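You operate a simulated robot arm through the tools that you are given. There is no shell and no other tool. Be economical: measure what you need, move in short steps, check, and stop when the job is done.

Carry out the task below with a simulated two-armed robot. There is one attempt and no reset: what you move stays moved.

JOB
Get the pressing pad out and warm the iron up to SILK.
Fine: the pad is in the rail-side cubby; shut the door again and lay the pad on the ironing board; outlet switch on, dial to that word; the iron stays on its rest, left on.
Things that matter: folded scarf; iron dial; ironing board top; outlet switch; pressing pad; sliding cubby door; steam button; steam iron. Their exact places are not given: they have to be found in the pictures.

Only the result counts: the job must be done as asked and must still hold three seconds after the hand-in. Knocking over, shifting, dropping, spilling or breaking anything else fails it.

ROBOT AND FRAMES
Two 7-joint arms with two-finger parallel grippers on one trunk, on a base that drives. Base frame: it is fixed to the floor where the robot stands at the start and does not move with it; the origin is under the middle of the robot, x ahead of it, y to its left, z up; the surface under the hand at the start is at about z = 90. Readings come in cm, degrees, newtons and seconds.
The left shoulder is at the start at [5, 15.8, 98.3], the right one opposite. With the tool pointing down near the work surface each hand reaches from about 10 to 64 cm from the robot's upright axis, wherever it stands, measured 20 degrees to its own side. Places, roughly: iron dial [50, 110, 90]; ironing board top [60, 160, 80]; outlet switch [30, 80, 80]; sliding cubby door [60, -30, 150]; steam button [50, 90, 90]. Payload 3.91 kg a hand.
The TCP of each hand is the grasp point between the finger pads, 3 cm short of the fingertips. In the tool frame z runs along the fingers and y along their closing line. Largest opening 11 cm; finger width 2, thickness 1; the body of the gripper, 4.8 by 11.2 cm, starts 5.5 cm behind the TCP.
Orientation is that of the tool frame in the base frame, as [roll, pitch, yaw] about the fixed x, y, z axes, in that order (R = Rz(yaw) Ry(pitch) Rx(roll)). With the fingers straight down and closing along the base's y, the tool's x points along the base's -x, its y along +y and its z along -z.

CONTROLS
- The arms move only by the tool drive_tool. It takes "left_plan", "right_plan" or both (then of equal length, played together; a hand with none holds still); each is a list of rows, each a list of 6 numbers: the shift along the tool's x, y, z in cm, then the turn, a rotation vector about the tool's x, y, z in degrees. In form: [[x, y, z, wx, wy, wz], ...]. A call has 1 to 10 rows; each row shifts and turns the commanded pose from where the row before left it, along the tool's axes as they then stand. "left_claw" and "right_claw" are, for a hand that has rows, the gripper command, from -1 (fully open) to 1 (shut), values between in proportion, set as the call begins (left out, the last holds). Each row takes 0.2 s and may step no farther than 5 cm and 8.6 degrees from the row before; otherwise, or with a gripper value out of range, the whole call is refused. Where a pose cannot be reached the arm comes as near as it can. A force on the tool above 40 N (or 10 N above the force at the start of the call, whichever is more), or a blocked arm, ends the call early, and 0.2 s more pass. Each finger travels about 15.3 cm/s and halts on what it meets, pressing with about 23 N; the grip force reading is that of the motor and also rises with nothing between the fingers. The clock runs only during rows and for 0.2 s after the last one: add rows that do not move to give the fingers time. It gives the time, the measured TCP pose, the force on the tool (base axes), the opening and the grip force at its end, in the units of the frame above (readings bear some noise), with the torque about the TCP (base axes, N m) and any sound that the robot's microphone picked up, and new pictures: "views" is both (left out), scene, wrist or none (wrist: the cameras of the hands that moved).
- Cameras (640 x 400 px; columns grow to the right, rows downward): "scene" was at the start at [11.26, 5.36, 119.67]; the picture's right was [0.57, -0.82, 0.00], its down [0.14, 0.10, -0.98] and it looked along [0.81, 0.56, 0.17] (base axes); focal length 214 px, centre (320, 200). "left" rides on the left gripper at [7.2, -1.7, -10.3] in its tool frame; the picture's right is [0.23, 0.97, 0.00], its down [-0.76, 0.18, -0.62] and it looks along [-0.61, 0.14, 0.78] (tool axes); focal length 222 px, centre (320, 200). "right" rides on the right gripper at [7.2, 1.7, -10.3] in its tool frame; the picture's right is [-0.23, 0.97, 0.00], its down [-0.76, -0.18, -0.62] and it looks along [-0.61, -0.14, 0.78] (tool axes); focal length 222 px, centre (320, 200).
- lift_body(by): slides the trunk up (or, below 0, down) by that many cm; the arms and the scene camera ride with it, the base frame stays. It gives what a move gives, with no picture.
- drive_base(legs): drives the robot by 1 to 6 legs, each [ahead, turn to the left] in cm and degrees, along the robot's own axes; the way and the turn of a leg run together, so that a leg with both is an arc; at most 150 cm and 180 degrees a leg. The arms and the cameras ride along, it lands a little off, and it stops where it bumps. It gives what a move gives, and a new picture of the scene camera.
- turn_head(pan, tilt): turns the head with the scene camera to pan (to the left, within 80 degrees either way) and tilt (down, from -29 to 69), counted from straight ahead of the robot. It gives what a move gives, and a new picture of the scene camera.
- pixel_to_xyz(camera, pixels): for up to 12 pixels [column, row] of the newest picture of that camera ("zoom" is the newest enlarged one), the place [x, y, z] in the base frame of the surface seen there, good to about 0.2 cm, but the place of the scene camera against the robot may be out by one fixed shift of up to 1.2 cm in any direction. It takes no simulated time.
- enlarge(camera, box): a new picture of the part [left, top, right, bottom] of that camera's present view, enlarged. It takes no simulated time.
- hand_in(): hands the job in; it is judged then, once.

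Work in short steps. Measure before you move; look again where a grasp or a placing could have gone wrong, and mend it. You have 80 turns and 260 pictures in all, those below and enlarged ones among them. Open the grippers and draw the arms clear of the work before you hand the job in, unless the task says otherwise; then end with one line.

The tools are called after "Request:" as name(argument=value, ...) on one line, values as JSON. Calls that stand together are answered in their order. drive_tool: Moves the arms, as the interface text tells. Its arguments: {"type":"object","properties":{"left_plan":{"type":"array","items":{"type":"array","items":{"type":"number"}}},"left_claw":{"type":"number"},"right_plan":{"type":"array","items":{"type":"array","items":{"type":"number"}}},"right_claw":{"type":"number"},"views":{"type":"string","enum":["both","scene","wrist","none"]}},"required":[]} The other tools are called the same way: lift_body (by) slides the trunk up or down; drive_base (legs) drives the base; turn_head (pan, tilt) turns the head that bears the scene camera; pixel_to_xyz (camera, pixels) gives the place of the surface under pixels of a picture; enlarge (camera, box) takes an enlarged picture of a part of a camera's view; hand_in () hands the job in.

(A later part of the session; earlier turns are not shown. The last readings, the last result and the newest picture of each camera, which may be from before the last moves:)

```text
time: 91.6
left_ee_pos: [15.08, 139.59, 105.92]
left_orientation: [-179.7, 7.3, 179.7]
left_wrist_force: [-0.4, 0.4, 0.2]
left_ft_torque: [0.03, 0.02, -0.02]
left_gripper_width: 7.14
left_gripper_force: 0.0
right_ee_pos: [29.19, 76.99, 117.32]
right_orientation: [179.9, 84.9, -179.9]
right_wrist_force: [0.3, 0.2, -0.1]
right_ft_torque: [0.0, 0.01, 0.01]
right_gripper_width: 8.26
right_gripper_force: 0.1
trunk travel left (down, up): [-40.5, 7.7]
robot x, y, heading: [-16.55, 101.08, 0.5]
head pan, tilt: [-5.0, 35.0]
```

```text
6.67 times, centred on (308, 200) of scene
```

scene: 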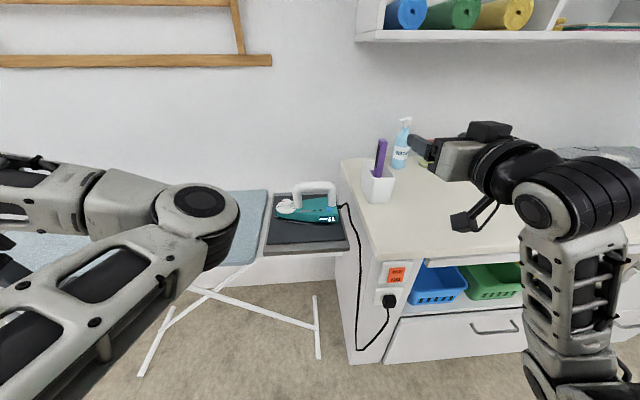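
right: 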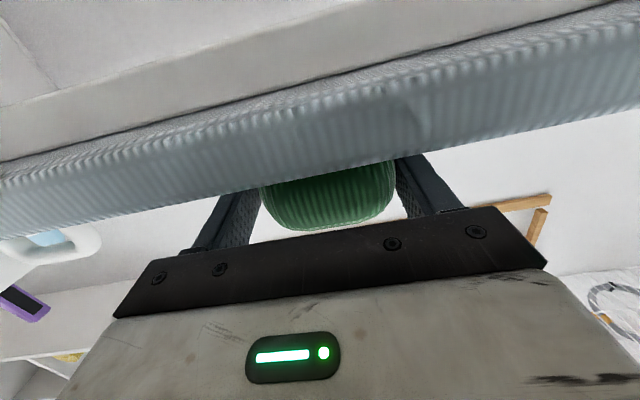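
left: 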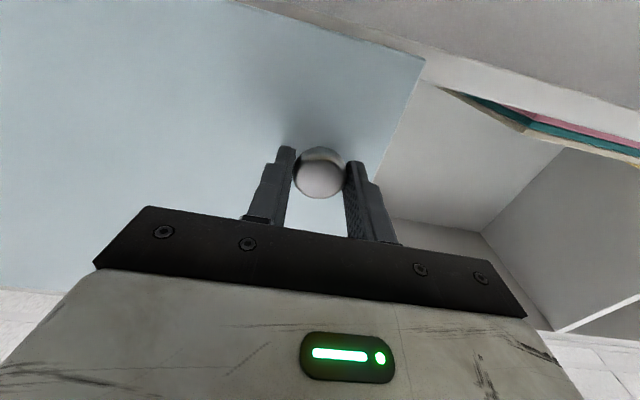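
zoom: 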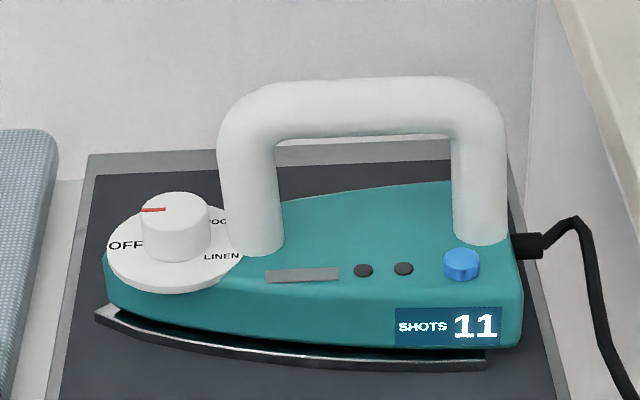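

The rocker reads OFF over ON, with the lower ON half standing out (so now off). The blue steam button must be left alone. I back the base 8 cm before lowering, and check the cord's position.

Request:
pixel_to_xyz(camera="scene", pixels=[[357, 240], [359, 300], [362, 345], [375, 340], [388, 315], [389, 301], [345, 207], [352, 222]])

Request:
drive_base(legs=[[-9, 0]])

Request:
lift_body(by=-38)

```text
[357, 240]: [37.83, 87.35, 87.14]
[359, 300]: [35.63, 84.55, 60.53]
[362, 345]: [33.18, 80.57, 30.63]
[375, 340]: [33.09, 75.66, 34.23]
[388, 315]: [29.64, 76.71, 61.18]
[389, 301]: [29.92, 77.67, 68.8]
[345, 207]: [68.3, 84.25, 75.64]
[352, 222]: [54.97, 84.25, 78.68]
```

```text
time: 92.7
left_ee_pos: [5.93, 139.46, 105.9]
left_orientation: [-179.7, 7.3, 179.5]
left_wrist_force: [0.1, -0.9, 0.7]
left_ft_torque: [0.01, -0.03, -0.03]
left_gripper_width: 7.14
left_gripper_force: 0.1
right_ee_pos: [20.16, 76.91, 117.37]
right_orientation: [179.9, 85.0, -179.7]
right_wrist_force: [-0.6, 0.4, 0.0]
right_ft_torque: [0.0, 0.01, -0.05]
right_gripper_width: 8.27
right_gripper_force: 0.1
trunk travel left (down, up): [-40.5, 7.7]
robot x, y, heading: [-25.6, 101.44, 0.1]
head pan, tilt: [-5.0, 35.0]
```

scene: 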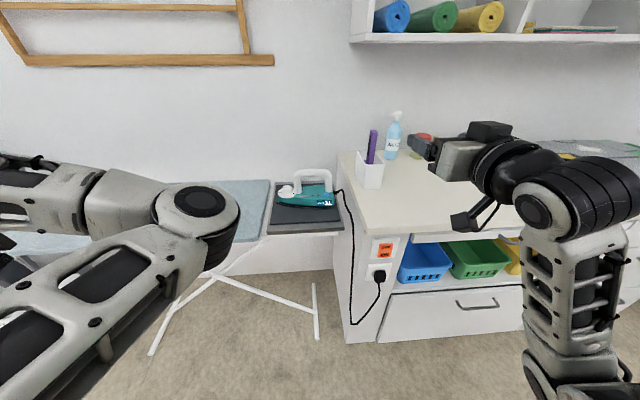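

```text
time: 96.3
left_ee_pos: [6.08, 139.47, 67.83]
left_orientation: [-179.7, 7.3, 179.6]
left_wrist_force: [0.8, 0.7, -0.4]
left_ft_torque: [-0.02, -0.01, -0.01]
left_gripper_width: 7.14
left_gripper_force: 0.0
right_ee_pos: [20.17, 77.0, 79.31]
right_orientation: [179.9, 85.0, -179.8]
right_wrist_force: [-0.3, 0.8, -0.6]
right_ft_torque: [-0.02, -0.01, 0.01]
right_gripper_width: 8.26
right_gripper_force: 0.1
trunk travel left (down, up): [-2.5, 45.7]
robot x, y, heading: [-25.23, 101.16, -0.0]
head pan, tilt: [-5.0, 35.0]
```

Now I close the right fingers and look from the wrist camera at the switch.

Request:
drive_tool(right_plan=[[0, 0, 0, 0, -4, 0], [0, 0, 0, 0, 0, 0], [0, 0, 0, 0, 0, 0], [0, 0, 0, 0, 0, 0]], right_claw=1)

```text
time: 97.3
left_ee_pos: [6.06, 139.5, 67.9]
left_orientation: [-179.7, 7.3, 179.6]
left_wrist_force: [-0.1, -0.1, -0.9]
left_ft_torque: [0.0, 0.02, -0.02]
left_gripper_width: 7.16
left_gripper_force: 0.1
right_ee_pos: [20.45, 76.96, 79.38]
right_orientation: [179.7, 88.9, 179.9]
right_wrist_force: [-0.6, 0.7, -1.4]
right_ft_torque: [-0.01, -0.03, -0.03]
right_gripper_width: 0.02
right_gripper_force: 23.2
trunk travel left (down, up): [-2.5, 45.7]
robot x, y, heading: [-25.49, 101.68, 0.0]
head pan, tilt: [-5.0, 35.0]
```

scene: 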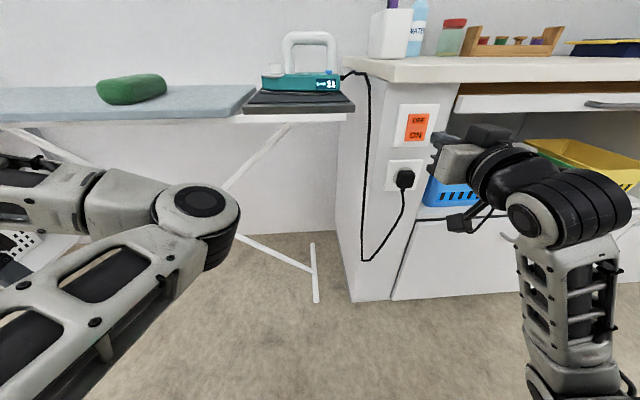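
right: 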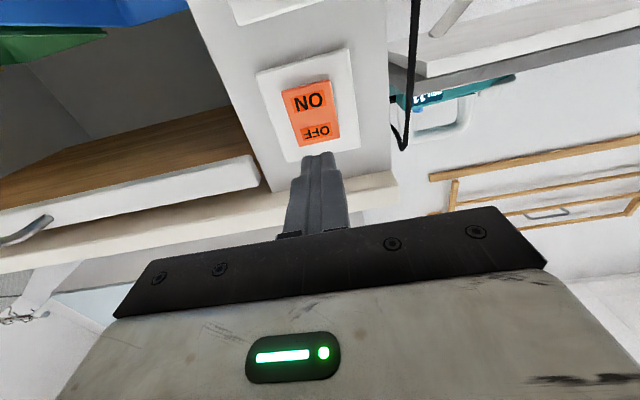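

Request:
pixel_to_xyz(camera="right", pixels=[[308, 102], [305, 88], [317, 133], [283, 105], [331, 95], [275, 80]])

```text
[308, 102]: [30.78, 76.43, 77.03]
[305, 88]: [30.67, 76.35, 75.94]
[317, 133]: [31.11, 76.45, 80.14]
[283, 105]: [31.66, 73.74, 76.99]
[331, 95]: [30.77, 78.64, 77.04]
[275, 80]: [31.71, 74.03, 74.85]
```

The ON half is centred at (30.75,76.4,76.6). I line up the fingertips and press in small steps.

Request:
drive_tool(right_plan=[[1.5, -0.3, 0, 0, 0, 0], [1.4, -0.25, 0, 0, 0, 0], [0, 0, 3, 0, 0, 0], [0, 0, 3, 0, 0, 0]], views="wrist")

Request:
drive_tool(right_plan=[[0, 0, 0.6, 0, 0, 0], [0, 0, 0.5, 0, 0, 0], [0, 0, 0.4, 0, 0, 0], [0, 0, 0.4, 0, 0, 0]], views="wrist")

```text
time: 98.3
left_ee_pos: [6.16, 139.48, 67.9]
left_orientation: [-179.6, 7.3, 179.5]
left_wrist_force: [0.3, 0.0, 0.2]
left_ft_torque: [0.01, 0.0, 0.02]
left_gripper_width: 7.14
left_gripper_force: 0.0
right_ee_pos: [26.34, 76.28, 76.1]
right_orientation: [179.6, 88.9, 179.8]
right_wrist_force: [0.2, 0.0, -0.4]
right_ft_torque: [-0.05, 0.01, 0.0]
right_gripper_width: 0.0
right_gripper_force: 23.2
trunk travel left (down, up): [-2.5, 45.7]
robot x, y, heading: [-25.68, 101.37, 0.2]
head pan, tilt: [-5.0, 35.0]
```

right: 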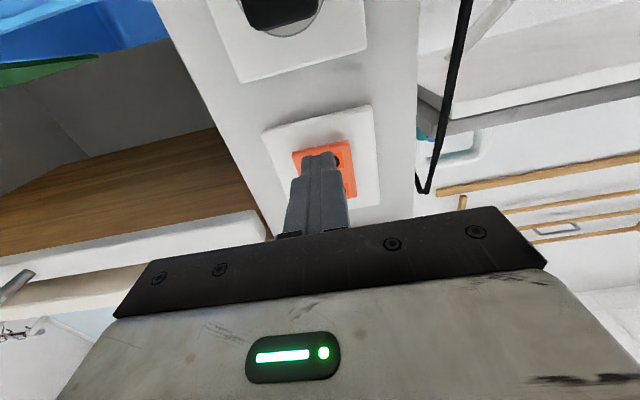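

```text
time: 99.3
left_ee_pos: [6.04, 139.43, 67.92]
left_orientation: [-179.6, 7.3, 179.7]
left_wrist_force: [0.0, 0.0, -0.7]
left_ft_torque: [-0.02, 0.02, -0.02]
left_gripper_width: 7.14
left_gripper_force: 0.1
right_ee_pos: [28.11, 76.42, 76.15]
right_orientation: [178.9, 88.9, 179.1]
right_wrist_force: [1.0, -0.5, -1.4]
right_ft_torque: [0.01, 0.02, 0.03]
right_gripper_width: 0.01
right_gripper_force: 23.3
trunk travel left (down, up): [-2.5, 45.7]
robot x, y, heading: [-25.42, 101.31, 0.3]
head pan, tilt: [-5.0, 35.0]
heard: click
```

right: 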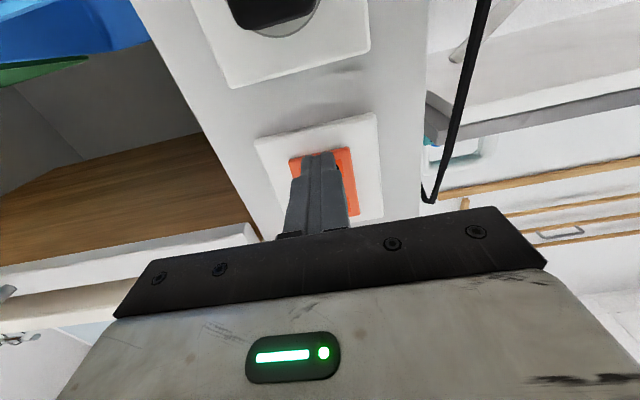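

A click was heard. I back off and check the rocker.

Request:
drive_tool(right_plan=[[0, 0, -2, 0, 0, 0], [0, 0, -3, 0, 0, 0], [0, 0, -2, 0, 0, 0]], views="wrist")

Request:
enlarge(camera="scene", box=[376, 90, 456, 150])

Request:
enlarge(camera="scene", box=[250, 20, 362, 110])

```text
time: 100.1
left_ee_pos: [6.09, 139.45, 67.88]
left_orientation: [-179.8, 7.3, 179.5]
left_wrist_force: [-0.6, -0.7, 0.1]
left_ft_torque: [0.02, -0.02, 0.02]
left_gripper_width: 7.15
left_gripper_force: 0.1
right_ee_pos: [21.02, 76.45, 76.66]
right_orientation: [179.6, 88.8, 179.7]
right_wrist_force: [-0.1, -1.0, -0.2]
right_ft_torque: [0.04, -0.02, -0.03]
right_gripper_width: 0.01
right_gripper_force: 23.0
trunk travel left (down, up): [-2.5, 45.7]
robot x, y, heading: [-25.48, 101.08, 0.2]
head pan, tilt: [-5.0, 35.0]
```

right: 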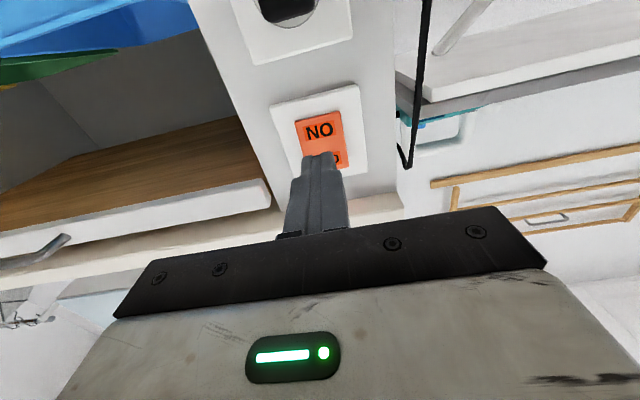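

```text
6.67 times, centred on (416, 120) of scene
```

zoom: 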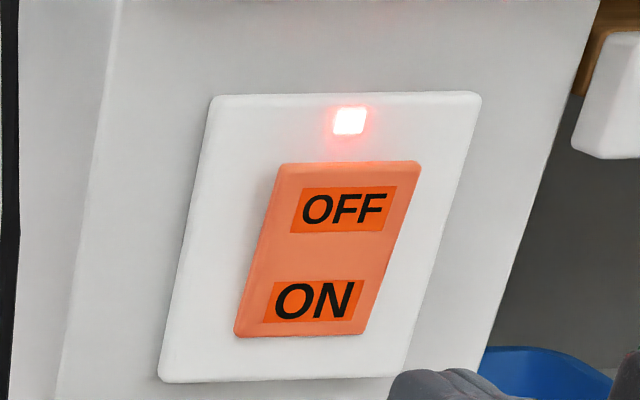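

```text
4.44 times, centred on (306, 65) of scene
```

zoom: 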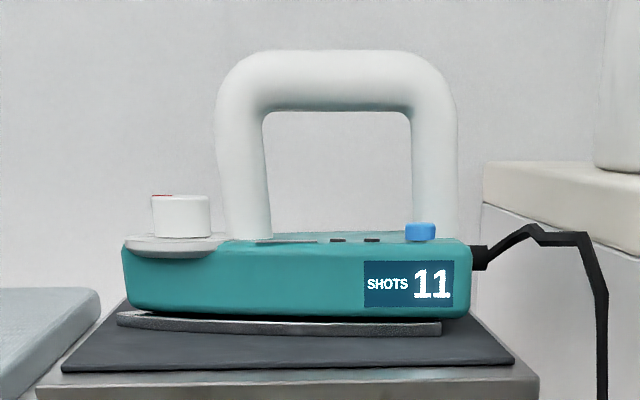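

The switch lamp glows, so power is on. For the dial I use the right hand with the robot at y≈122; raising the trunk and driving there.

Request:
lift_body(by=38)

Request:
drive_base(legs=[[0, 90], [21, 0], [0, -90]])

Request:
turn_head(pan=-15, tilt=42)

```text
time: 103.8
left_ee_pos: [6.13, 139.59, 105.86]
left_orientation: [-179.7, 7.3, 179.6]
left_wrist_force: [0.4, -1.3, 0.4]
left_ft_torque: [-0.01, -0.01, 0.03]
left_gripper_width: 7.16
left_gripper_force: 0.1
right_ee_pos: [21.11, 76.48, 114.64]
right_orientation: [179.7, 88.9, 179.9]
right_wrist_force: [-0.6, -0.3, -0.1]
right_ft_torque: [-0.03, -0.01, 0.01]
right_gripper_width: 0.0
right_gripper_force: 23.3
trunk travel left (down, up): [-40.5, 7.7]
robot x, y, heading: [-25.68, 101.5, -0.0]
head pan, tilt: [-5.0, 35.0]
```

```text
time: 113.1
left_ee_pos: [6.47, 160.63, 105.85]
left_orientation: [-179.7, 7.3, 179.1]
left_wrist_force: [0.1, -0.3, -0.5]
left_ft_torque: [-0.03, 0.04, 0.02]
left_gripper_width: 7.12
left_gripper_force: 0.1
right_ee_pos: [20.9, 97.81, 114.68]
right_orientation: [178.6, 88.9, 178.2]
right_wrist_force: [0.8, 0.1, 0.1]
right_ft_torque: [0.0, 0.0, 0.02]
right_gripper_width: 0.01
right_gripper_force: 23.1
trunk travel left (down, up): [-40.5, 7.7]
robot x, y, heading: [-25.84, 122.75, -0.2]
head pan, tilt: [-5.0, 35.0]
```

scene: 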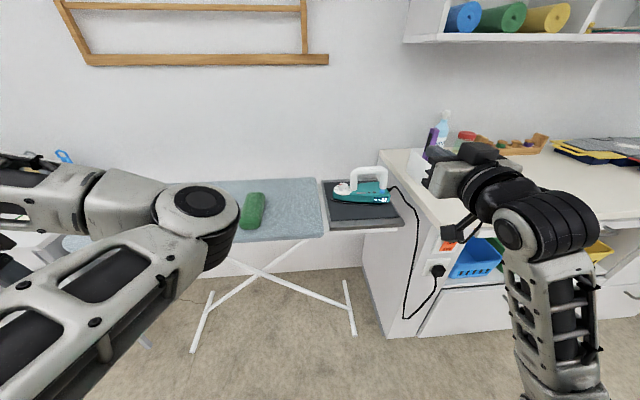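

```text
time: 113.8
left_ee_pos: [6.43, 160.83, 105.86]
left_orientation: [-179.7, 7.2, 179.1]
left_wrist_force: [-1.0, 0.4, 0.1]
left_ft_torque: [0.0, -0.03, 0.01]
left_gripper_width: 7.16
left_gripper_force: 0.1
right_ee_pos: [20.94, 97.78, 114.73]
right_orientation: [178.7, 88.9, 178.3]
right_wrist_force: [0.2, -0.3, -0.5]
right_ft_torque: [0.0, 0.01, 0.0]
right_gripper_width: 0.01
right_gripper_force: 23.1
trunk travel left (down, up): [-40.5, 7.7]
robot x, y, heading: [-25.6, 122.8, -0.4]
head pan, tilt: [-15.0, 42.0]
```

scene: 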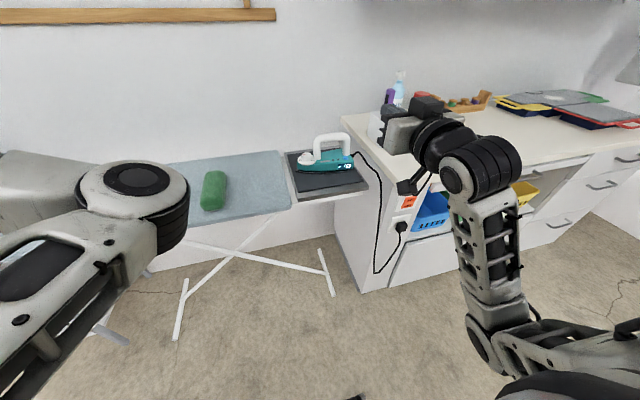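

I rotate the right hand to point down, keeping the TCP in place, and open it a little.

Request:
drive_tool(right_plan=[[0, 0.6, 0, 0, 8.6, 0], [0, 0.6, 0, 0, 8.6, 0], [0, 0.6, 0, 0, 8.6, 0], [0, 0.6, 0, 0, 8.6, 0], [0, 0.6, 0, 0, 8.6, 0], [0, 0.6, 0, 0, 8.6, 0], [0, 0.6, 0, 0, 8.6, 0], [0, 0.6, 0, 0, 8.6, 0], [0, 0.6, 0, 0, 8.6, 0], [0, 0.6, 0, 0, 8.6, 0]], right_claw=0, views="none")

Request:
drive_base(legs=[[14, 0]])

Request:
enlarge(camera="right", box=[0, 0, 640, 400])

```text
time: 116.0
left_ee_pos: [6.44, 160.81, 105.79]
left_orientation: [-179.8, 7.3, 179.1]
left_wrist_force: [-0.3, -0.1, -1.0]
left_ft_torque: [-0.03, 0.01, 0.04]
left_gripper_width: 7.14
left_gripper_force: 0.1
right_ee_pos: [21.01, 103.59, 114.46]
right_orientation: [180.0, 2.7, 179.5]
right_wrist_force: [-0.4, 0.7, 0.0]
right_ft_torque: [0.01, 0.0, -0.02]
right_gripper_width: 5.52
right_gripper_force: 0.1
trunk travel left (down, up): [-40.5, 7.7]
robot x, y, heading: [-25.65, 122.82, -0.4]
head pan, tilt: [-15.0, 42.0]
```

```text
time: 117.4
left_ee_pos: [20.36, 160.81, 105.65]
left_orientation: [-179.7, 7.3, 179.4]
left_wrist_force: [1.0, -0.2, -0.2]
left_ft_torque: [-0.02, 0.0, 0.03]
left_gripper_width: 7.14
left_gripper_force: 0.1
right_ee_pos: [35.11, 103.56, 114.59]
right_orientation: [-180.0, 2.9, 179.8]
right_wrist_force: [0.6, 0.2, 0.1]
right_ft_torque: [0.01, 0.04, 0.02]
right_gripper_width: 5.5
right_gripper_force: 0.0
trunk travel left (down, up): [-40.5, 7.7]
robot x, y, heading: [-11.46, 122.73, 0.2]
head pan, tilt: [-15.0, 42.0]
```

scene: 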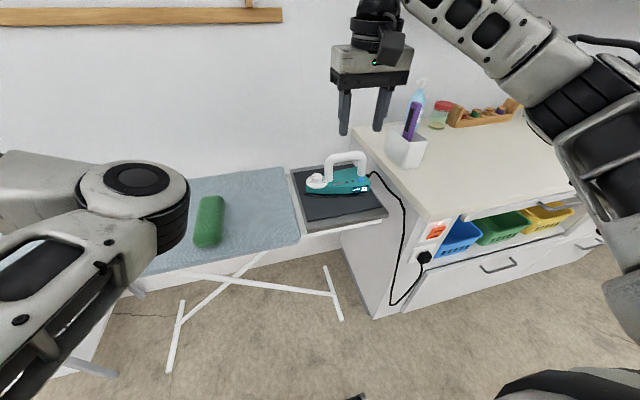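

```text
1.00 times, centred on (320, 200) of right (not enlarged: the box is as wide or as high as the picture)
```

zoom: 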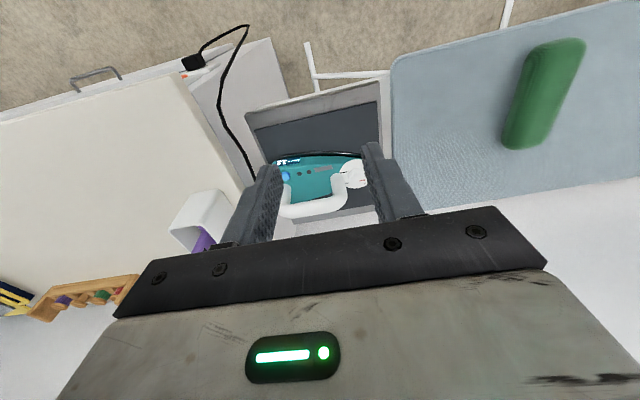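

I zoom on the dial in both cameras to read the words.

Request:
enlarge(camera="right", box=[328, 156, 376, 186])

Request:
enlarge(camera="scene", box=[296, 165, 344, 195])

Request:
pixel_to_xyz(camera="right", pixels=[[352, 172], [345, 178], [360, 180], [360, 170], [350, 182], [340, 195]])

```text
13.33 times, centred on (352, 171) of right
```

zoom: 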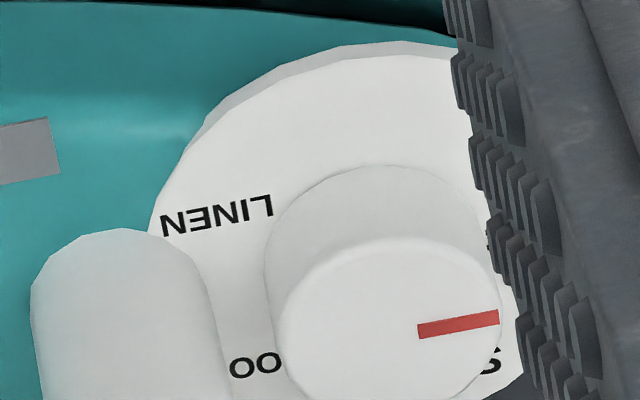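

```text
13.33 times, centred on (320, 180) of scene
```

zoom: 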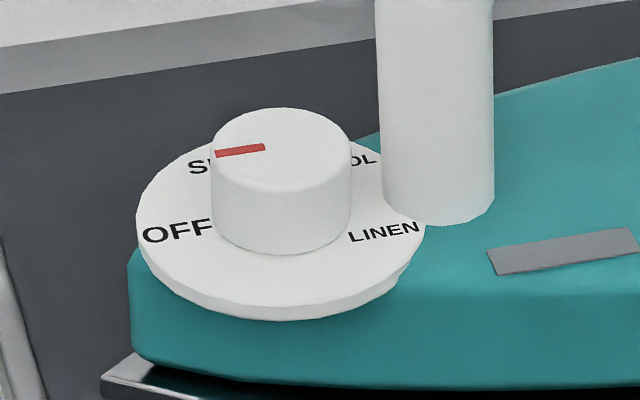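

```text
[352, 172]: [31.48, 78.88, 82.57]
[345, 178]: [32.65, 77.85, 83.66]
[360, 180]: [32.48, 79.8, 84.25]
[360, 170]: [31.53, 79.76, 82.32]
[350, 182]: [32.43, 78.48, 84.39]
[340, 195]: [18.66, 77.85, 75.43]
```

OFF is on the +y side, then "S…", WOOL, and LINEN going round the far side. To read the dial from right above, I move the hand and its camera further over it.

Request:
drive_base(legs=[[10, 0]])

Request:
drive_tool(right_plan=[[-3, 1.5, 0, 0, 0, 0], [-3, 1.5, 0, 0, 0, 0], [-3, 1, 0, 0, 0, 0]])

```text
time: 118.5
left_ee_pos: [30.49, 160.8, 105.85]
left_orientation: [-179.7, 7.2, 179.3]
left_wrist_force: [0.6, 0.4, -0.5]
left_ft_torque: [0.01, 0.05, -0.02]
left_gripper_width: 7.17
left_gripper_force: 0.1
right_ee_pos: [45.02, 103.61, 114.47]
right_orientation: [-179.9, 2.8, 179.7]
right_wrist_force: [0.5, 0.1, -0.3]
right_ft_torque: [0.02, 0.04, 0.0]
right_gripper_width: 5.47
right_gripper_force: 0.2
trunk travel left (down, up): [-40.5, 7.7]
robot x, y, heading: [-1.66, 122.9, -0.3]
head pan, tilt: [-15.0, 42.0]
```

scene: 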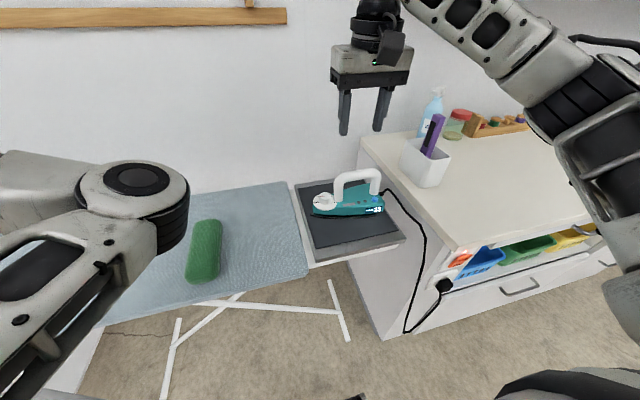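

```text
time: 119.3
left_ee_pos: [30.45, 160.88, 105.82]
left_orientation: [-179.7, 7.3, 179.3]
left_wrist_force: [-0.5, -0.4, 0.8]
left_ft_torque: [0.0, 0.0, -0.03]
left_gripper_width: 7.15
left_gripper_force: 0.1
right_ee_pos: [54.06, 107.85, 114.91]
right_orientation: [179.9, 2.8, 179.8]
right_wrist_force: [0.2, 0.8, 0.6]
right_ft_torque: [-0.03, -0.01, 0.02]
right_gripper_width: 5.5
right_gripper_force: 0.1
trunk travel left (down, up): [-40.5, 7.7]
robot x, y, heading: [-1.24, 122.67, -0.4]
head pan, tilt: [-15.0, 42.0]
```

scene: 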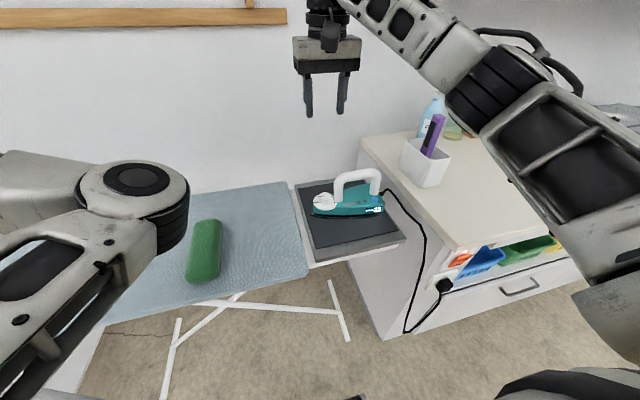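
right: 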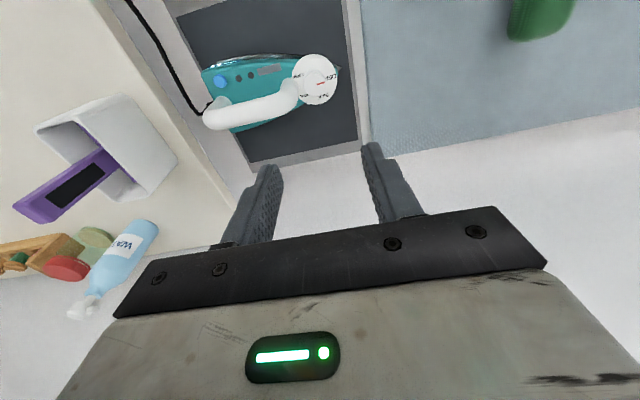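

The dial is at (317,79) in the wrist view, nearly from above. Zooming in and measuring.

Request:
enlarge(camera="right", box=[277, 49, 357, 109])

Request:
pixel_to_xyz(camera="right", pixels=[[318, 85], [316, 60], [335, 80], [310, 102], [312, 88], [324, 83], [299, 82], [285, 100], [250, 107], [215, 118]])

```text
6.67 times, centred on (317, 79) of right
```

zoom: 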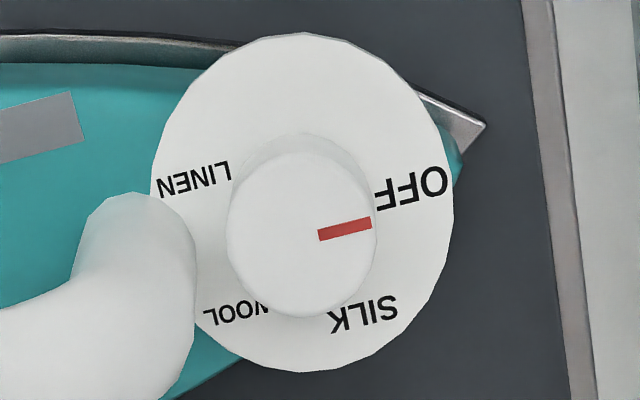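

```text
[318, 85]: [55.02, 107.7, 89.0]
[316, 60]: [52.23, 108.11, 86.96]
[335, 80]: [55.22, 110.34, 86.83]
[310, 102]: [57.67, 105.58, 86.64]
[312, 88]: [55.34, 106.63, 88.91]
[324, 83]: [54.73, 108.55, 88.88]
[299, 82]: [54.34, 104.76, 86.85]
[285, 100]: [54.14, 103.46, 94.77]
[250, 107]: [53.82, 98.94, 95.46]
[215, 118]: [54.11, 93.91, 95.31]
```

SILK is one step (≈66°) clockwise from OFF. The knob centre is ≈(54.96,107.05), knob top z 89, disc 86.9, handle top 95.4. I turn the hand so the fingers close nearly along x, clear of the handle, above the knob.

Request:
drive_tool(right_plan=[[-0.9, -0.8, 0, 0, 2.8, 0], [0, 0, 1.2, 0, 0, 8.6], [0, 0, 1.2, 0, 0, 8.6], [0, 0, 1.2, 0, 0, 8.6], [0, 0, 1.2, 0, 0, 8.6], [0, 0, 1.2, 0, 0, 8.6], [0, 0, 1.2, 0, 0, 8.6], [0, 0, 1.2, 0, 0, 8.6], [0, 0, 1.2, 0, 0, 8.6], [0, 0, 1.2, 0, 0, 8.6]], right_claw=0)

```text
time: 121.5
left_ee_pos: [30.44, 160.83, 105.86]
left_orientation: [-179.7, 7.3, 179.3]
left_wrist_force: [0.0, 0.3, 0.3]
left_ft_torque: [0.03, -0.02, -0.03]
left_gripper_width: 7.15
left_gripper_force: 0.1
right_ee_pos: [55.09, 106.74, 104.44]
right_orientation: [179.9, -0.1, 102.2]
right_wrist_force: [-0.2, -0.3, 0.5]
right_ft_torque: [0.02, 0.02, 0.02]
right_gripper_width: 5.49
right_gripper_force: 0.1
trunk travel left (down, up): [-40.5, 7.7]
robot x, y, heading: [-1.25, 122.84, -0.1]
head pan, tilt: [-15.0, 42.0]
```

scene: 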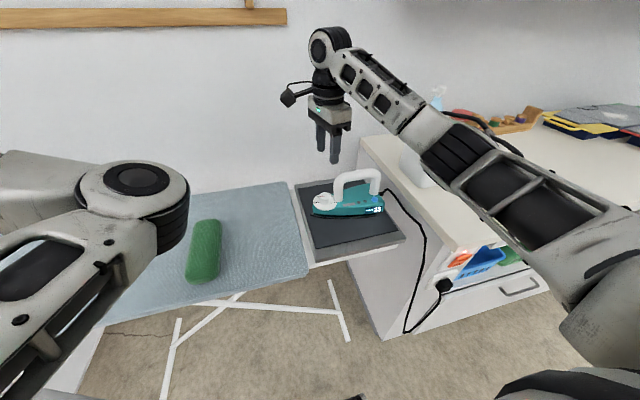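
right: 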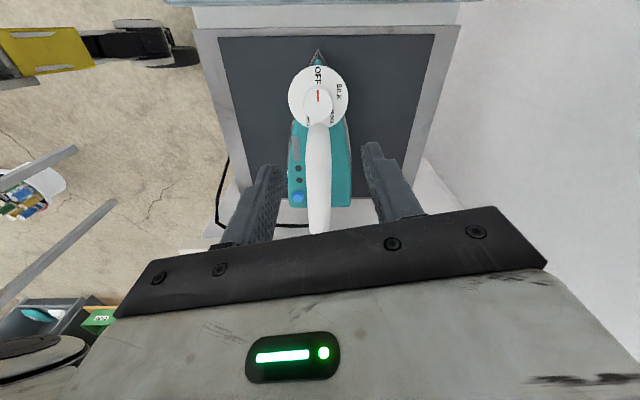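

The dial is well seen. I refine the knob centre from this wrist picture.

Request:
enlarge(camera="right", box=[278, 62, 358, 132])

Request:
pixel_to_xyz(camera="right", pixels=[[318, 103], [306, 103], [331, 103], [318, 92], [319, 118], [318, 125], [309, 123], [328, 123], [318, 145], [318, 75]])

```text
5.71 times, centred on (318, 97) of right
```

zoom: 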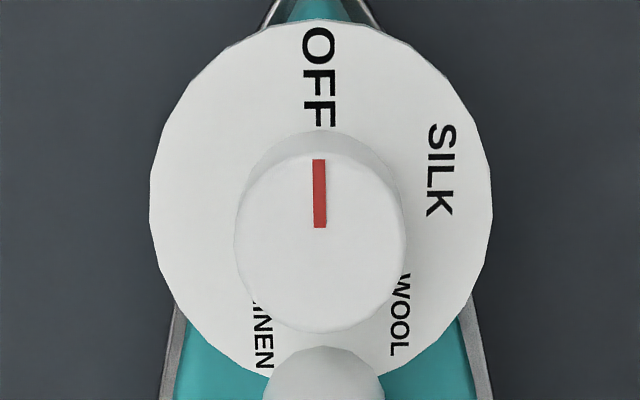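

```text
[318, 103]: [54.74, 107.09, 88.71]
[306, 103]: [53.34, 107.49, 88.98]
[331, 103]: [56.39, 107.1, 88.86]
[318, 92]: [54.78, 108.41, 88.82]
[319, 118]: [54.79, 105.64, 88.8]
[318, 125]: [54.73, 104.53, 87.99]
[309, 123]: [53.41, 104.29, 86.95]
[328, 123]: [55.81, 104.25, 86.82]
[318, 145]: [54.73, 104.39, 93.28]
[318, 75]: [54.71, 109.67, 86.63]
```

Refined knob centre (54.85,107.05), diameter ≈3.1, pointer at OFF (+y). I set the finger line at about +35°, centre it and descend part-way.

Request:
drive_tool(right_plan=[[0.35, -0.17, 1, 0, 0, 0], [0, 0, 1.5, 0, 0, -7.6], [0, 0, 1.5, 0, 0, -7.6], [0, 0, 1.5, 0, 0, -7.6], [0, 0, 1.5, 0, 0, 0], [0, 0, 1, 0, 0, 0], [0, 0, 0, 0, 0, 0]])

```text
time: 123.1
left_ee_pos: [30.32, 160.78, 105.93]
left_orientation: [-179.7, 7.3, 179.3]
left_wrist_force: [0.6, 0.3, 0.8]
left_ft_torque: [-0.01, 0.02, -0.01]
left_gripper_width: 7.17
left_gripper_force: 0.0
right_ee_pos: [54.95, 107.26, 96.3]
right_orientation: [179.9, 0.1, 125.2]
right_wrist_force: [0.3, -0.3, -0.7]
right_ft_torque: [0.02, 0.0, -0.01]
right_gripper_width: 5.51
right_gripper_force: 0.1
trunk travel left (down, up): [-40.5, 7.7]
robot x, y, heading: [-1.29, 122.26, -0.1]
head pan, tilt: [-15.0, 42.0]
```

scene: 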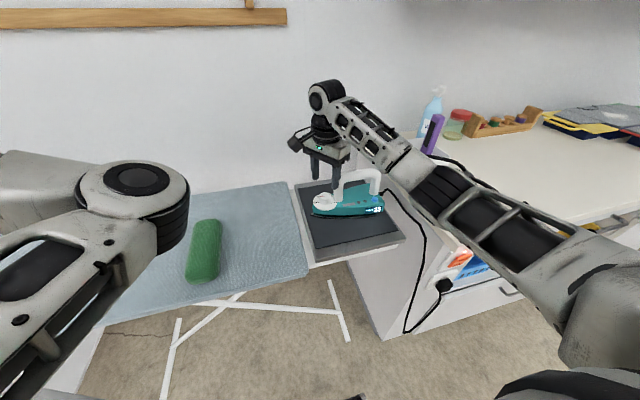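
right: 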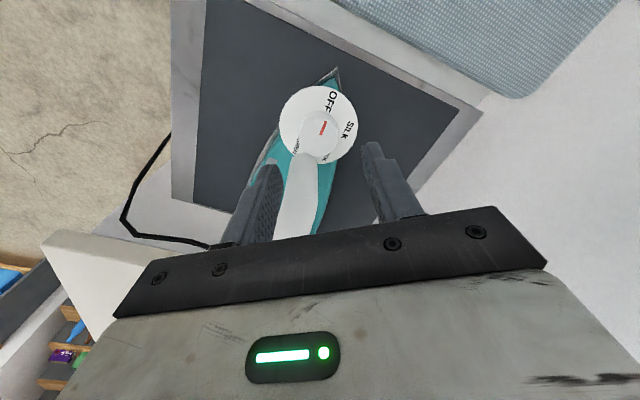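

Aligned over the knob. Descending 3 cm and looking again.

Request:
drive_tool(right_plan=[[-0.1, -0.2, 1, 0, 0, 0], [0, 0, 1, 0, 0, 0], [0, 0, 1, 0, 0, 0], [0, 0, 0, 0, 0, 0]], views="wrist")

Request:
enlarge(camera="right", box=[220, 80, 420, 240])

Request:
enlarge(camera="scene", box=[280, 120, 400, 220])

```text
time: 124.1
left_ee_pos: [30.48, 160.77, 105.79]
left_orientation: [-179.8, 7.3, 179.3]
left_wrist_force: [0.3, -0.1, 0.1]
left_ft_torque: [-0.03, -0.01, -0.02]
left_gripper_width: 7.15
left_gripper_force: 0.1
right_ee_pos: [54.78, 107.01, 93.14]
right_orientation: [179.9, 0.0, 125.1]
right_wrist_force: [-0.2, -0.4, -0.3]
right_ft_torque: [0.01, 0.0, -0.02]
right_gripper_width: 5.51
right_gripper_force: 0.0
trunk travel left (down, up): [-40.5, 7.7]
robot x, y, heading: [-1.61, 122.62, -0.1]
head pan, tilt: [-15.0, 42.0]
```

right: 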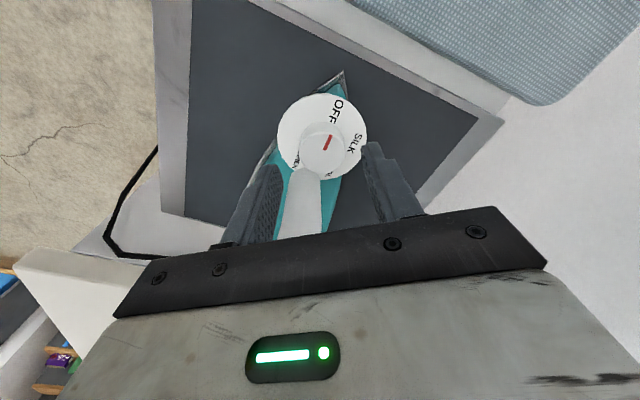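

```text
2.50 times, centred on (320, 160) of right
```

zoom: 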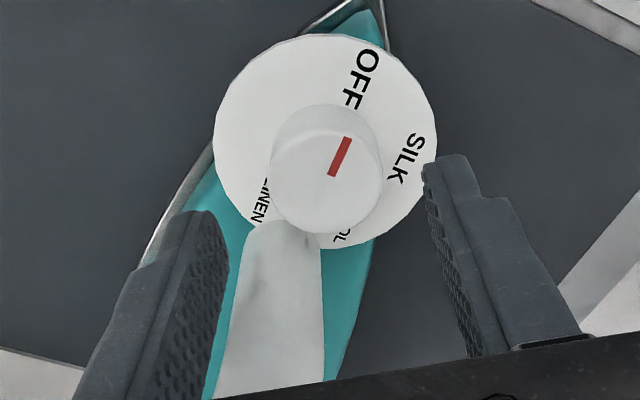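

```text
4.00 times, centred on (340, 170) of scene
```

zoom: 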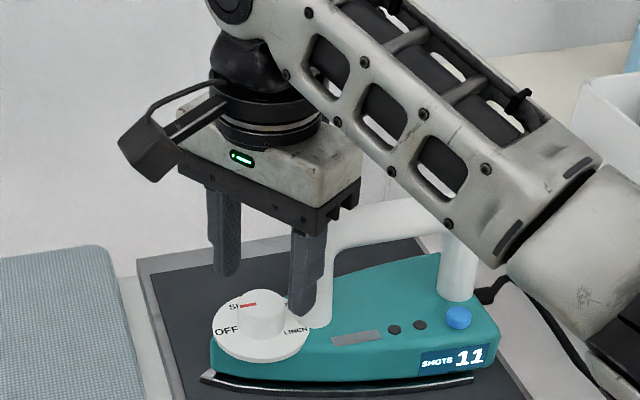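

The fingers straddle the knob. The forearm looks near the handle's rear, so I measure that before descending further.

Request:
pixel_to_xyz(camera="zoom", pixels=[[505, 262], [450, 225], [400, 205], [360, 170], [340, 200], [345, 235], [395, 222], [460, 285], [310, 212]])

```text
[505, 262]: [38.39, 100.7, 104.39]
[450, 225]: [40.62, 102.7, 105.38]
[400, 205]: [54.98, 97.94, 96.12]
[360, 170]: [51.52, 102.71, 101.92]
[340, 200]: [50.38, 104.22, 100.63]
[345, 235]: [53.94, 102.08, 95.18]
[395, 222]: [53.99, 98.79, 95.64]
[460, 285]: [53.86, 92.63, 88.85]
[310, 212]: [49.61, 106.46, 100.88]
```

No conflict there. Descending 2.4 cm and closing on the knob.

Request:
drive_tool(right_plan=[[0, 0, 0.8, 0, 0, 0], [0, 0, 0.8, 0, 0, 0], [0, 0, 0.8, 0, 0, 0], [0, 0, 0, 0, 0, 0]], views="wrist")

Request:
drive_tool(right_plan=[[0, 0, 0, 0, 0, 0], [0, 0, 0, 0, 0, 0], [0, 0, 0, 0, 0, 0]], right_claw=1, views="wrist")

```text
time: 125.1
left_ee_pos: [30.38, 160.78, 105.79]
left_orientation: [-179.7, 7.3, 179.3]
left_wrist_force: [0.1, 0.3, 0.1]
left_ft_torque: [-0.01, 0.01, 0.0]
left_gripper_width: 7.17
left_gripper_force: 0.1
right_ee_pos: [54.52, 106.96, 90.81]
right_orientation: [179.8, 0.0, 125.2]
right_wrist_force: [0.0, 0.8, -0.7]
right_ft_torque: [-0.04, 0.01, 0.01]
right_gripper_width: 5.5
right_gripper_force: 0.2
trunk travel left (down, up): [-40.5, 7.7]
robot x, y, heading: [-1.5, 122.46, -0.2]
head pan, tilt: [-15.0, 42.0]
```

right: 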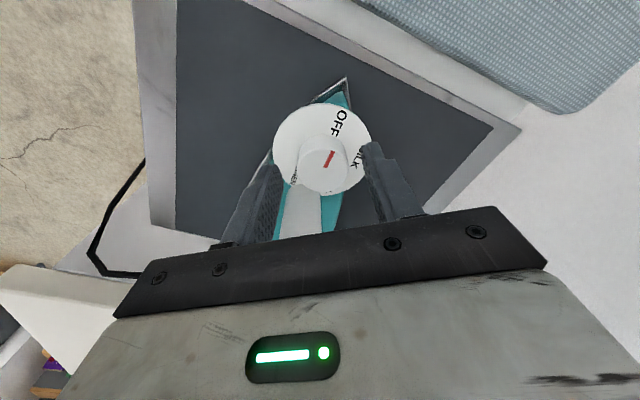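

```text
time: 125.9
left_ee_pos: [30.4, 160.85, 105.79]
left_orientation: [-179.7, 7.3, 179.3]
left_wrist_force: [0.3, -0.2, 0.3]
left_ft_torque: [0.05, -0.01, -0.03]
left_gripper_width: 7.17
left_gripper_force: 0.0
right_ee_pos: [54.73, 107.09, 90.75]
right_orientation: [179.8, 0.0, 125.2]
right_wrist_force: [3.1, 2.6, -0.6]
right_ft_torque: [0.19, -0.02, 0.03]
right_gripper_width: 3.31
right_gripper_force: 22.9
trunk travel left (down, up): [-40.5, 7.7]
robot x, y, heading: [-1.6, 122.51, -0.0]
head pan, tilt: [-15.0, 42.0]
```

right: 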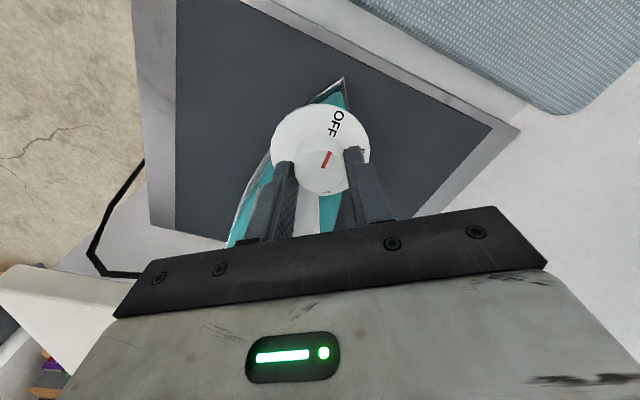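

The knob is gripped (3.31 cm) and the iron did not move. I centre by 0.2 cm and turn 34° clockwise as a first half.

Request:
drive_tool(right_plan=[[0, 0.22, 0, 0, 0, 0], [0, 0, 0, 0, 0, 6], [0, 0, 0, 0, 0, 7], [0, 0, 0, 0, 0, 7], [0, 0, 0, 0, 0, 7], [0, 0, 0, 0, 0, 7], [0, 0, 0, 0, 0, 0]])

Request:
enlarge(camera="right", box=[240, 70, 400, 190])

```text
time: 127.5
left_ee_pos: [30.37, 160.74, 105.79]
left_orientation: [-179.7, 7.2, 179.3]
left_wrist_force: [0.4, 0.0, 1.0]
left_ft_torque: [0.01, 0.03, -0.01]
left_gripper_width: 7.15
left_gripper_force: 0.0
right_ee_pos: [54.89, 107.1, 90.78]
right_orientation: [180.0, 0.1, 91.1]
right_wrist_force: [-0.5, 1.8, 0.0]
right_ft_torque: [0.01, 0.12, -0.01]
right_gripper_width: 3.29
right_gripper_force: 23.0
trunk travel left (down, up): [-40.5, 7.7]
robot x, y, heading: [-1.71, 123.17, -0.3]
head pan, tilt: [-15.0, 42.0]
```

scene: 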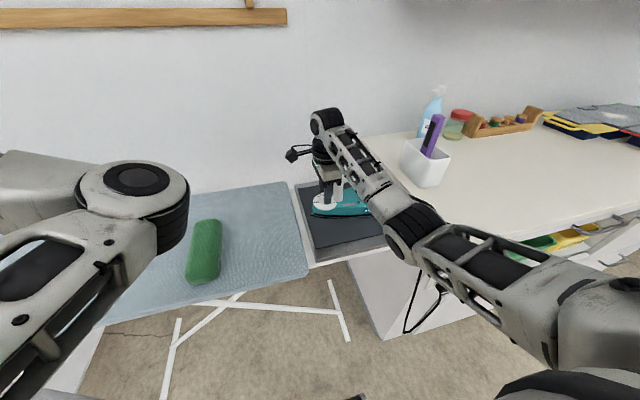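
right: 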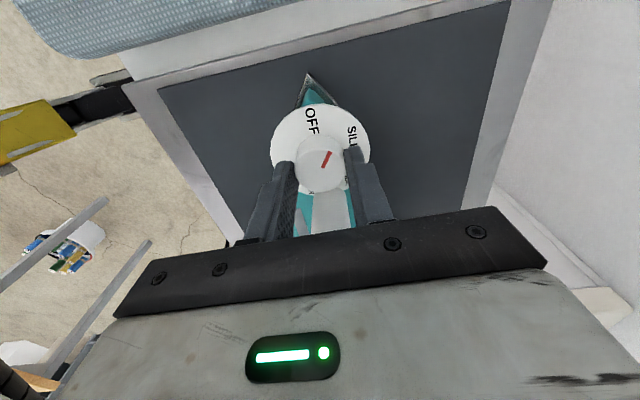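

```text
3.33 times, centred on (320, 130) of right
```

zoom: 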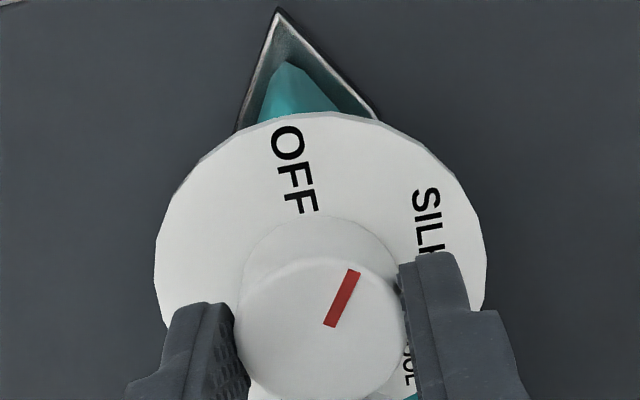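

The pointer follows, now halfway. The elbow has moved, so I check its clearance to the counter and the iron before turning further.

Request:
pixel_to_xyz(camera="scene", pixels=[[390, 195], [375, 208], [390, 235], [405, 258], [425, 215], [365, 180], [440, 270]])

Request:
enlarge(camera="scene", box=[280, 100, 460, 270])

```text
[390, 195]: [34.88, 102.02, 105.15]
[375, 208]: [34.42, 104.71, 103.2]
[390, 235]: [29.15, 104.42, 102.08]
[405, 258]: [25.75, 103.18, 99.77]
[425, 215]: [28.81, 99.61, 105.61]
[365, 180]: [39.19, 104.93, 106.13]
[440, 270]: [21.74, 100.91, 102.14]
```

```text
2.35 times, centred on (370, 185) of scene
```

zoom: 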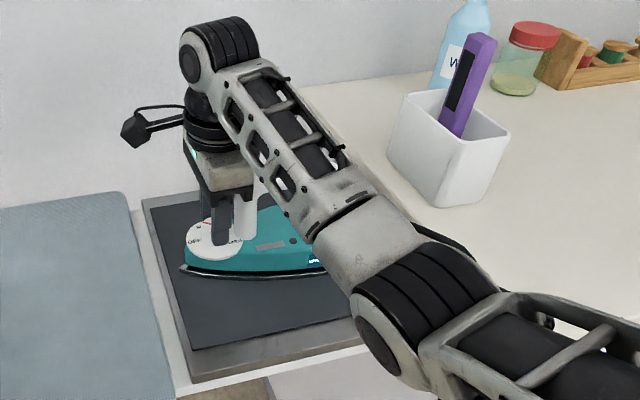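

The arm stays above z≈100 with plenty of room. Turning the remaining 35°.

Request:
drive_tool(right_plan=[[0, 0, 0, 0, 0, 7], [0, 0, 0, 0, 0, 7], [0, 0, 0, 0, 0, 7], [0, 0, 0, 0, 0, 7], [0, 0, 0, 0, 0, 7], [0, 0, 0, 0, 0, 0]], views="wrist")

Request:
enlarge(camera="right", box=[240, 70, 400, 190])

```text
time: 128.9
left_ee_pos: [30.37, 160.73, 105.86]
left_orientation: [-179.6, 7.3, 179.2]
left_wrist_force: [-0.5, -0.2, 0.0]
left_ft_torque: [-0.02, 0.0, -0.03]
left_gripper_width: 7.14
left_gripper_force: 0.0
right_ee_pos: [54.84, 107.0, 90.78]
right_orientation: [-180.0, 0.0, 56.2]
right_wrist_force: [-2.8, 3.3, 0.5]
right_ft_torque: [0.27, -0.05, -0.02]
right_gripper_width: 3.3
right_gripper_force: 23.3
trunk travel left (down, up): [-40.5, 7.7]
robot x, y, heading: [-1.59, 122.65, -0.3]
head pan, tilt: [-15.0, 42.0]
```

right: 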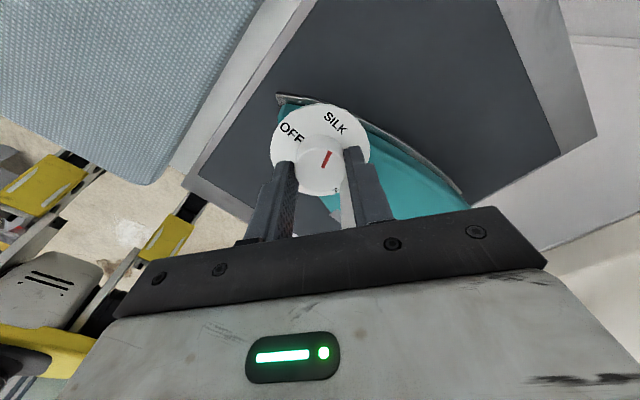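

```text
3.33 times, centred on (320, 130) of right
```

zoom: 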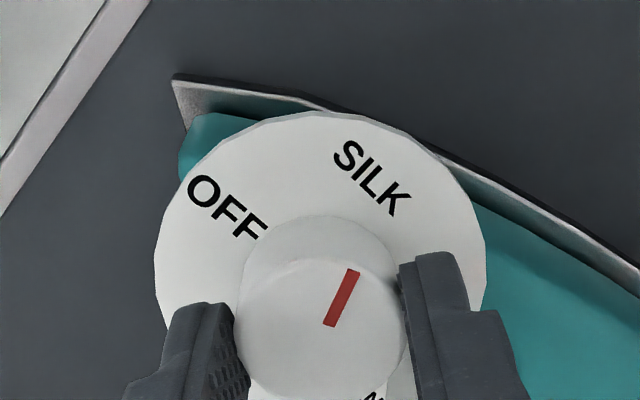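

The pointer is near SILK but perhaps a few degrees short. I measure the label centres and the pointer in coordinates.

Request:
pixel_to_xyz(camera="zoom", pixels=[[372, 178], [228, 207], [352, 272], [330, 325], [335, 150], [408, 210], [156, 260], [485, 260], [320, 116], [372, 396]])

```text
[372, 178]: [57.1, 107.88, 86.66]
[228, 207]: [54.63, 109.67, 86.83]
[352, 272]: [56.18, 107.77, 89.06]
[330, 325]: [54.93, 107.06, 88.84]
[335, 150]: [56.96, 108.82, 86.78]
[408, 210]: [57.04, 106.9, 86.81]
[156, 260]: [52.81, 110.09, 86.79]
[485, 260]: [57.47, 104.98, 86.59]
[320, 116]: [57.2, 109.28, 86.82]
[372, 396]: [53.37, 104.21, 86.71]
```

Averaged over the views, SILK lies at about 70–72° and the pointer at about 67–69°. I turn 3° more, then release and lift clear.

Request:
drive_tool(right_plan=[[0, 0, 0, 0, 0, 3], [0, 0, 0, 0, 0, 0], [0, 0, 0, 0, 0, 0]], views="none")

Request:
drive_tool(right_plan=[[0, 0, 0, 0, 0, 0], [0, 0, 0, 0, 0, 0], [0, 0, -2, 0, 0, 0], [0, 0, -4, 0, 0, 0], [0, 0, -4, 0, 0, 0], [0, 0, -4, 0, 0, 0]], right_claw=0.1)

Request:
enlarge(camera="scene", box=[290, 165, 380, 225])

```text
time: 129.7
left_ee_pos: [30.49, 160.85, 105.85]
left_orientation: [-179.7, 7.3, 179.3]
left_wrist_force: [0.0, -0.3, 0.4]
left_ft_torque: [-0.01, 0.01, 0.02]
left_gripper_width: 7.16
left_gripper_force: 0.0
right_ee_pos: [54.78, 106.92, 90.93]
right_orientation: [180.0, 0.0, 53.2]
right_wrist_force: [-0.5, 2.6, 0.4]
right_ft_torque: [0.04, 0.07, -0.01]
right_gripper_width: 3.26
right_gripper_force: 22.9
trunk travel left (down, up): [-40.5, 7.7]
robot x, y, heading: [-1.28, 123.35, -0.2]
head pan, tilt: [-15.0, 42.0]
```

```text
time: 131.1
left_ee_pos: [30.33, 160.82, 105.88]
left_orientation: [-179.7, 7.3, 179.3]
left_wrist_force: [0.0, -0.3, -0.1]
left_ft_torque: [-0.02, -0.03, -0.05]
left_gripper_width: 7.15
left_gripper_force: 0.0
right_ee_pos: [57.24, 106.72, 104.11]
right_orientation: [179.9, -0.2, 53.2]
right_wrist_force: [-0.5, -0.7, -0.3]
right_ft_torque: [0.02, 0.01, 0.0]
right_gripper_width: 4.96
right_gripper_force: 0.1
right hand out of reach, approached as far as the arm can: row 4, 5, 6
trunk travel left (down, up): [-40.5, 7.7]
robot x, y, heading: [-1.58, 122.96, -0.2]
head pan, tilt: [-15.0, 42.0]
```

scene: 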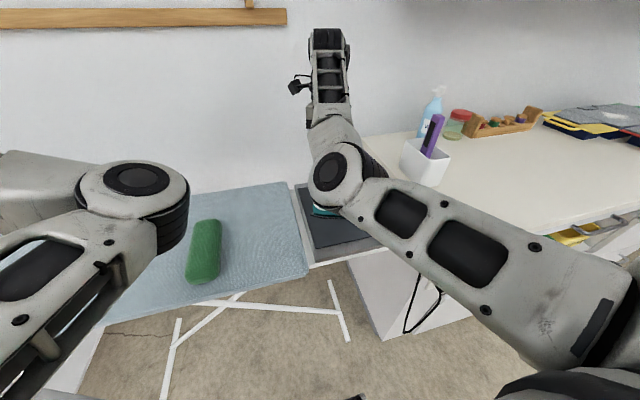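
right: 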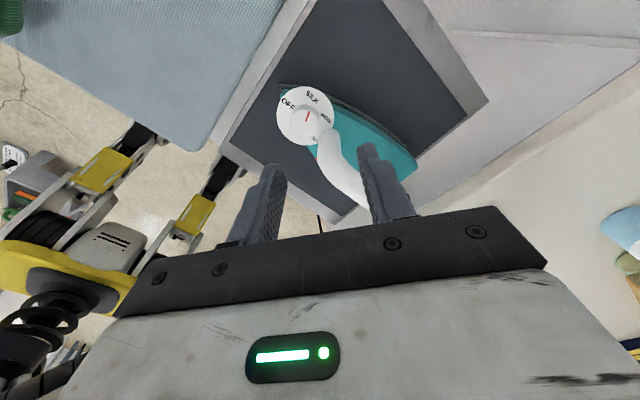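

```text
6.67 times, centred on (335, 195) of scene
```

zoom: 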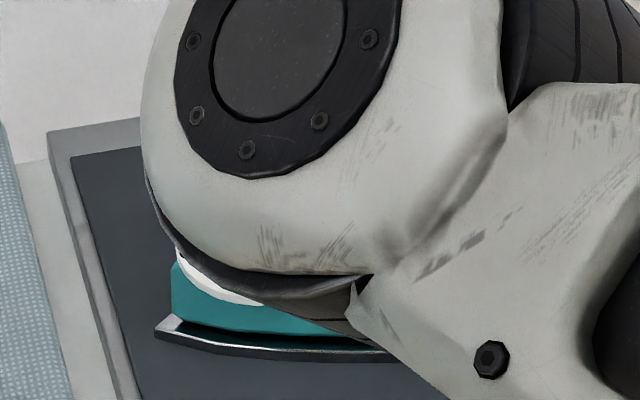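

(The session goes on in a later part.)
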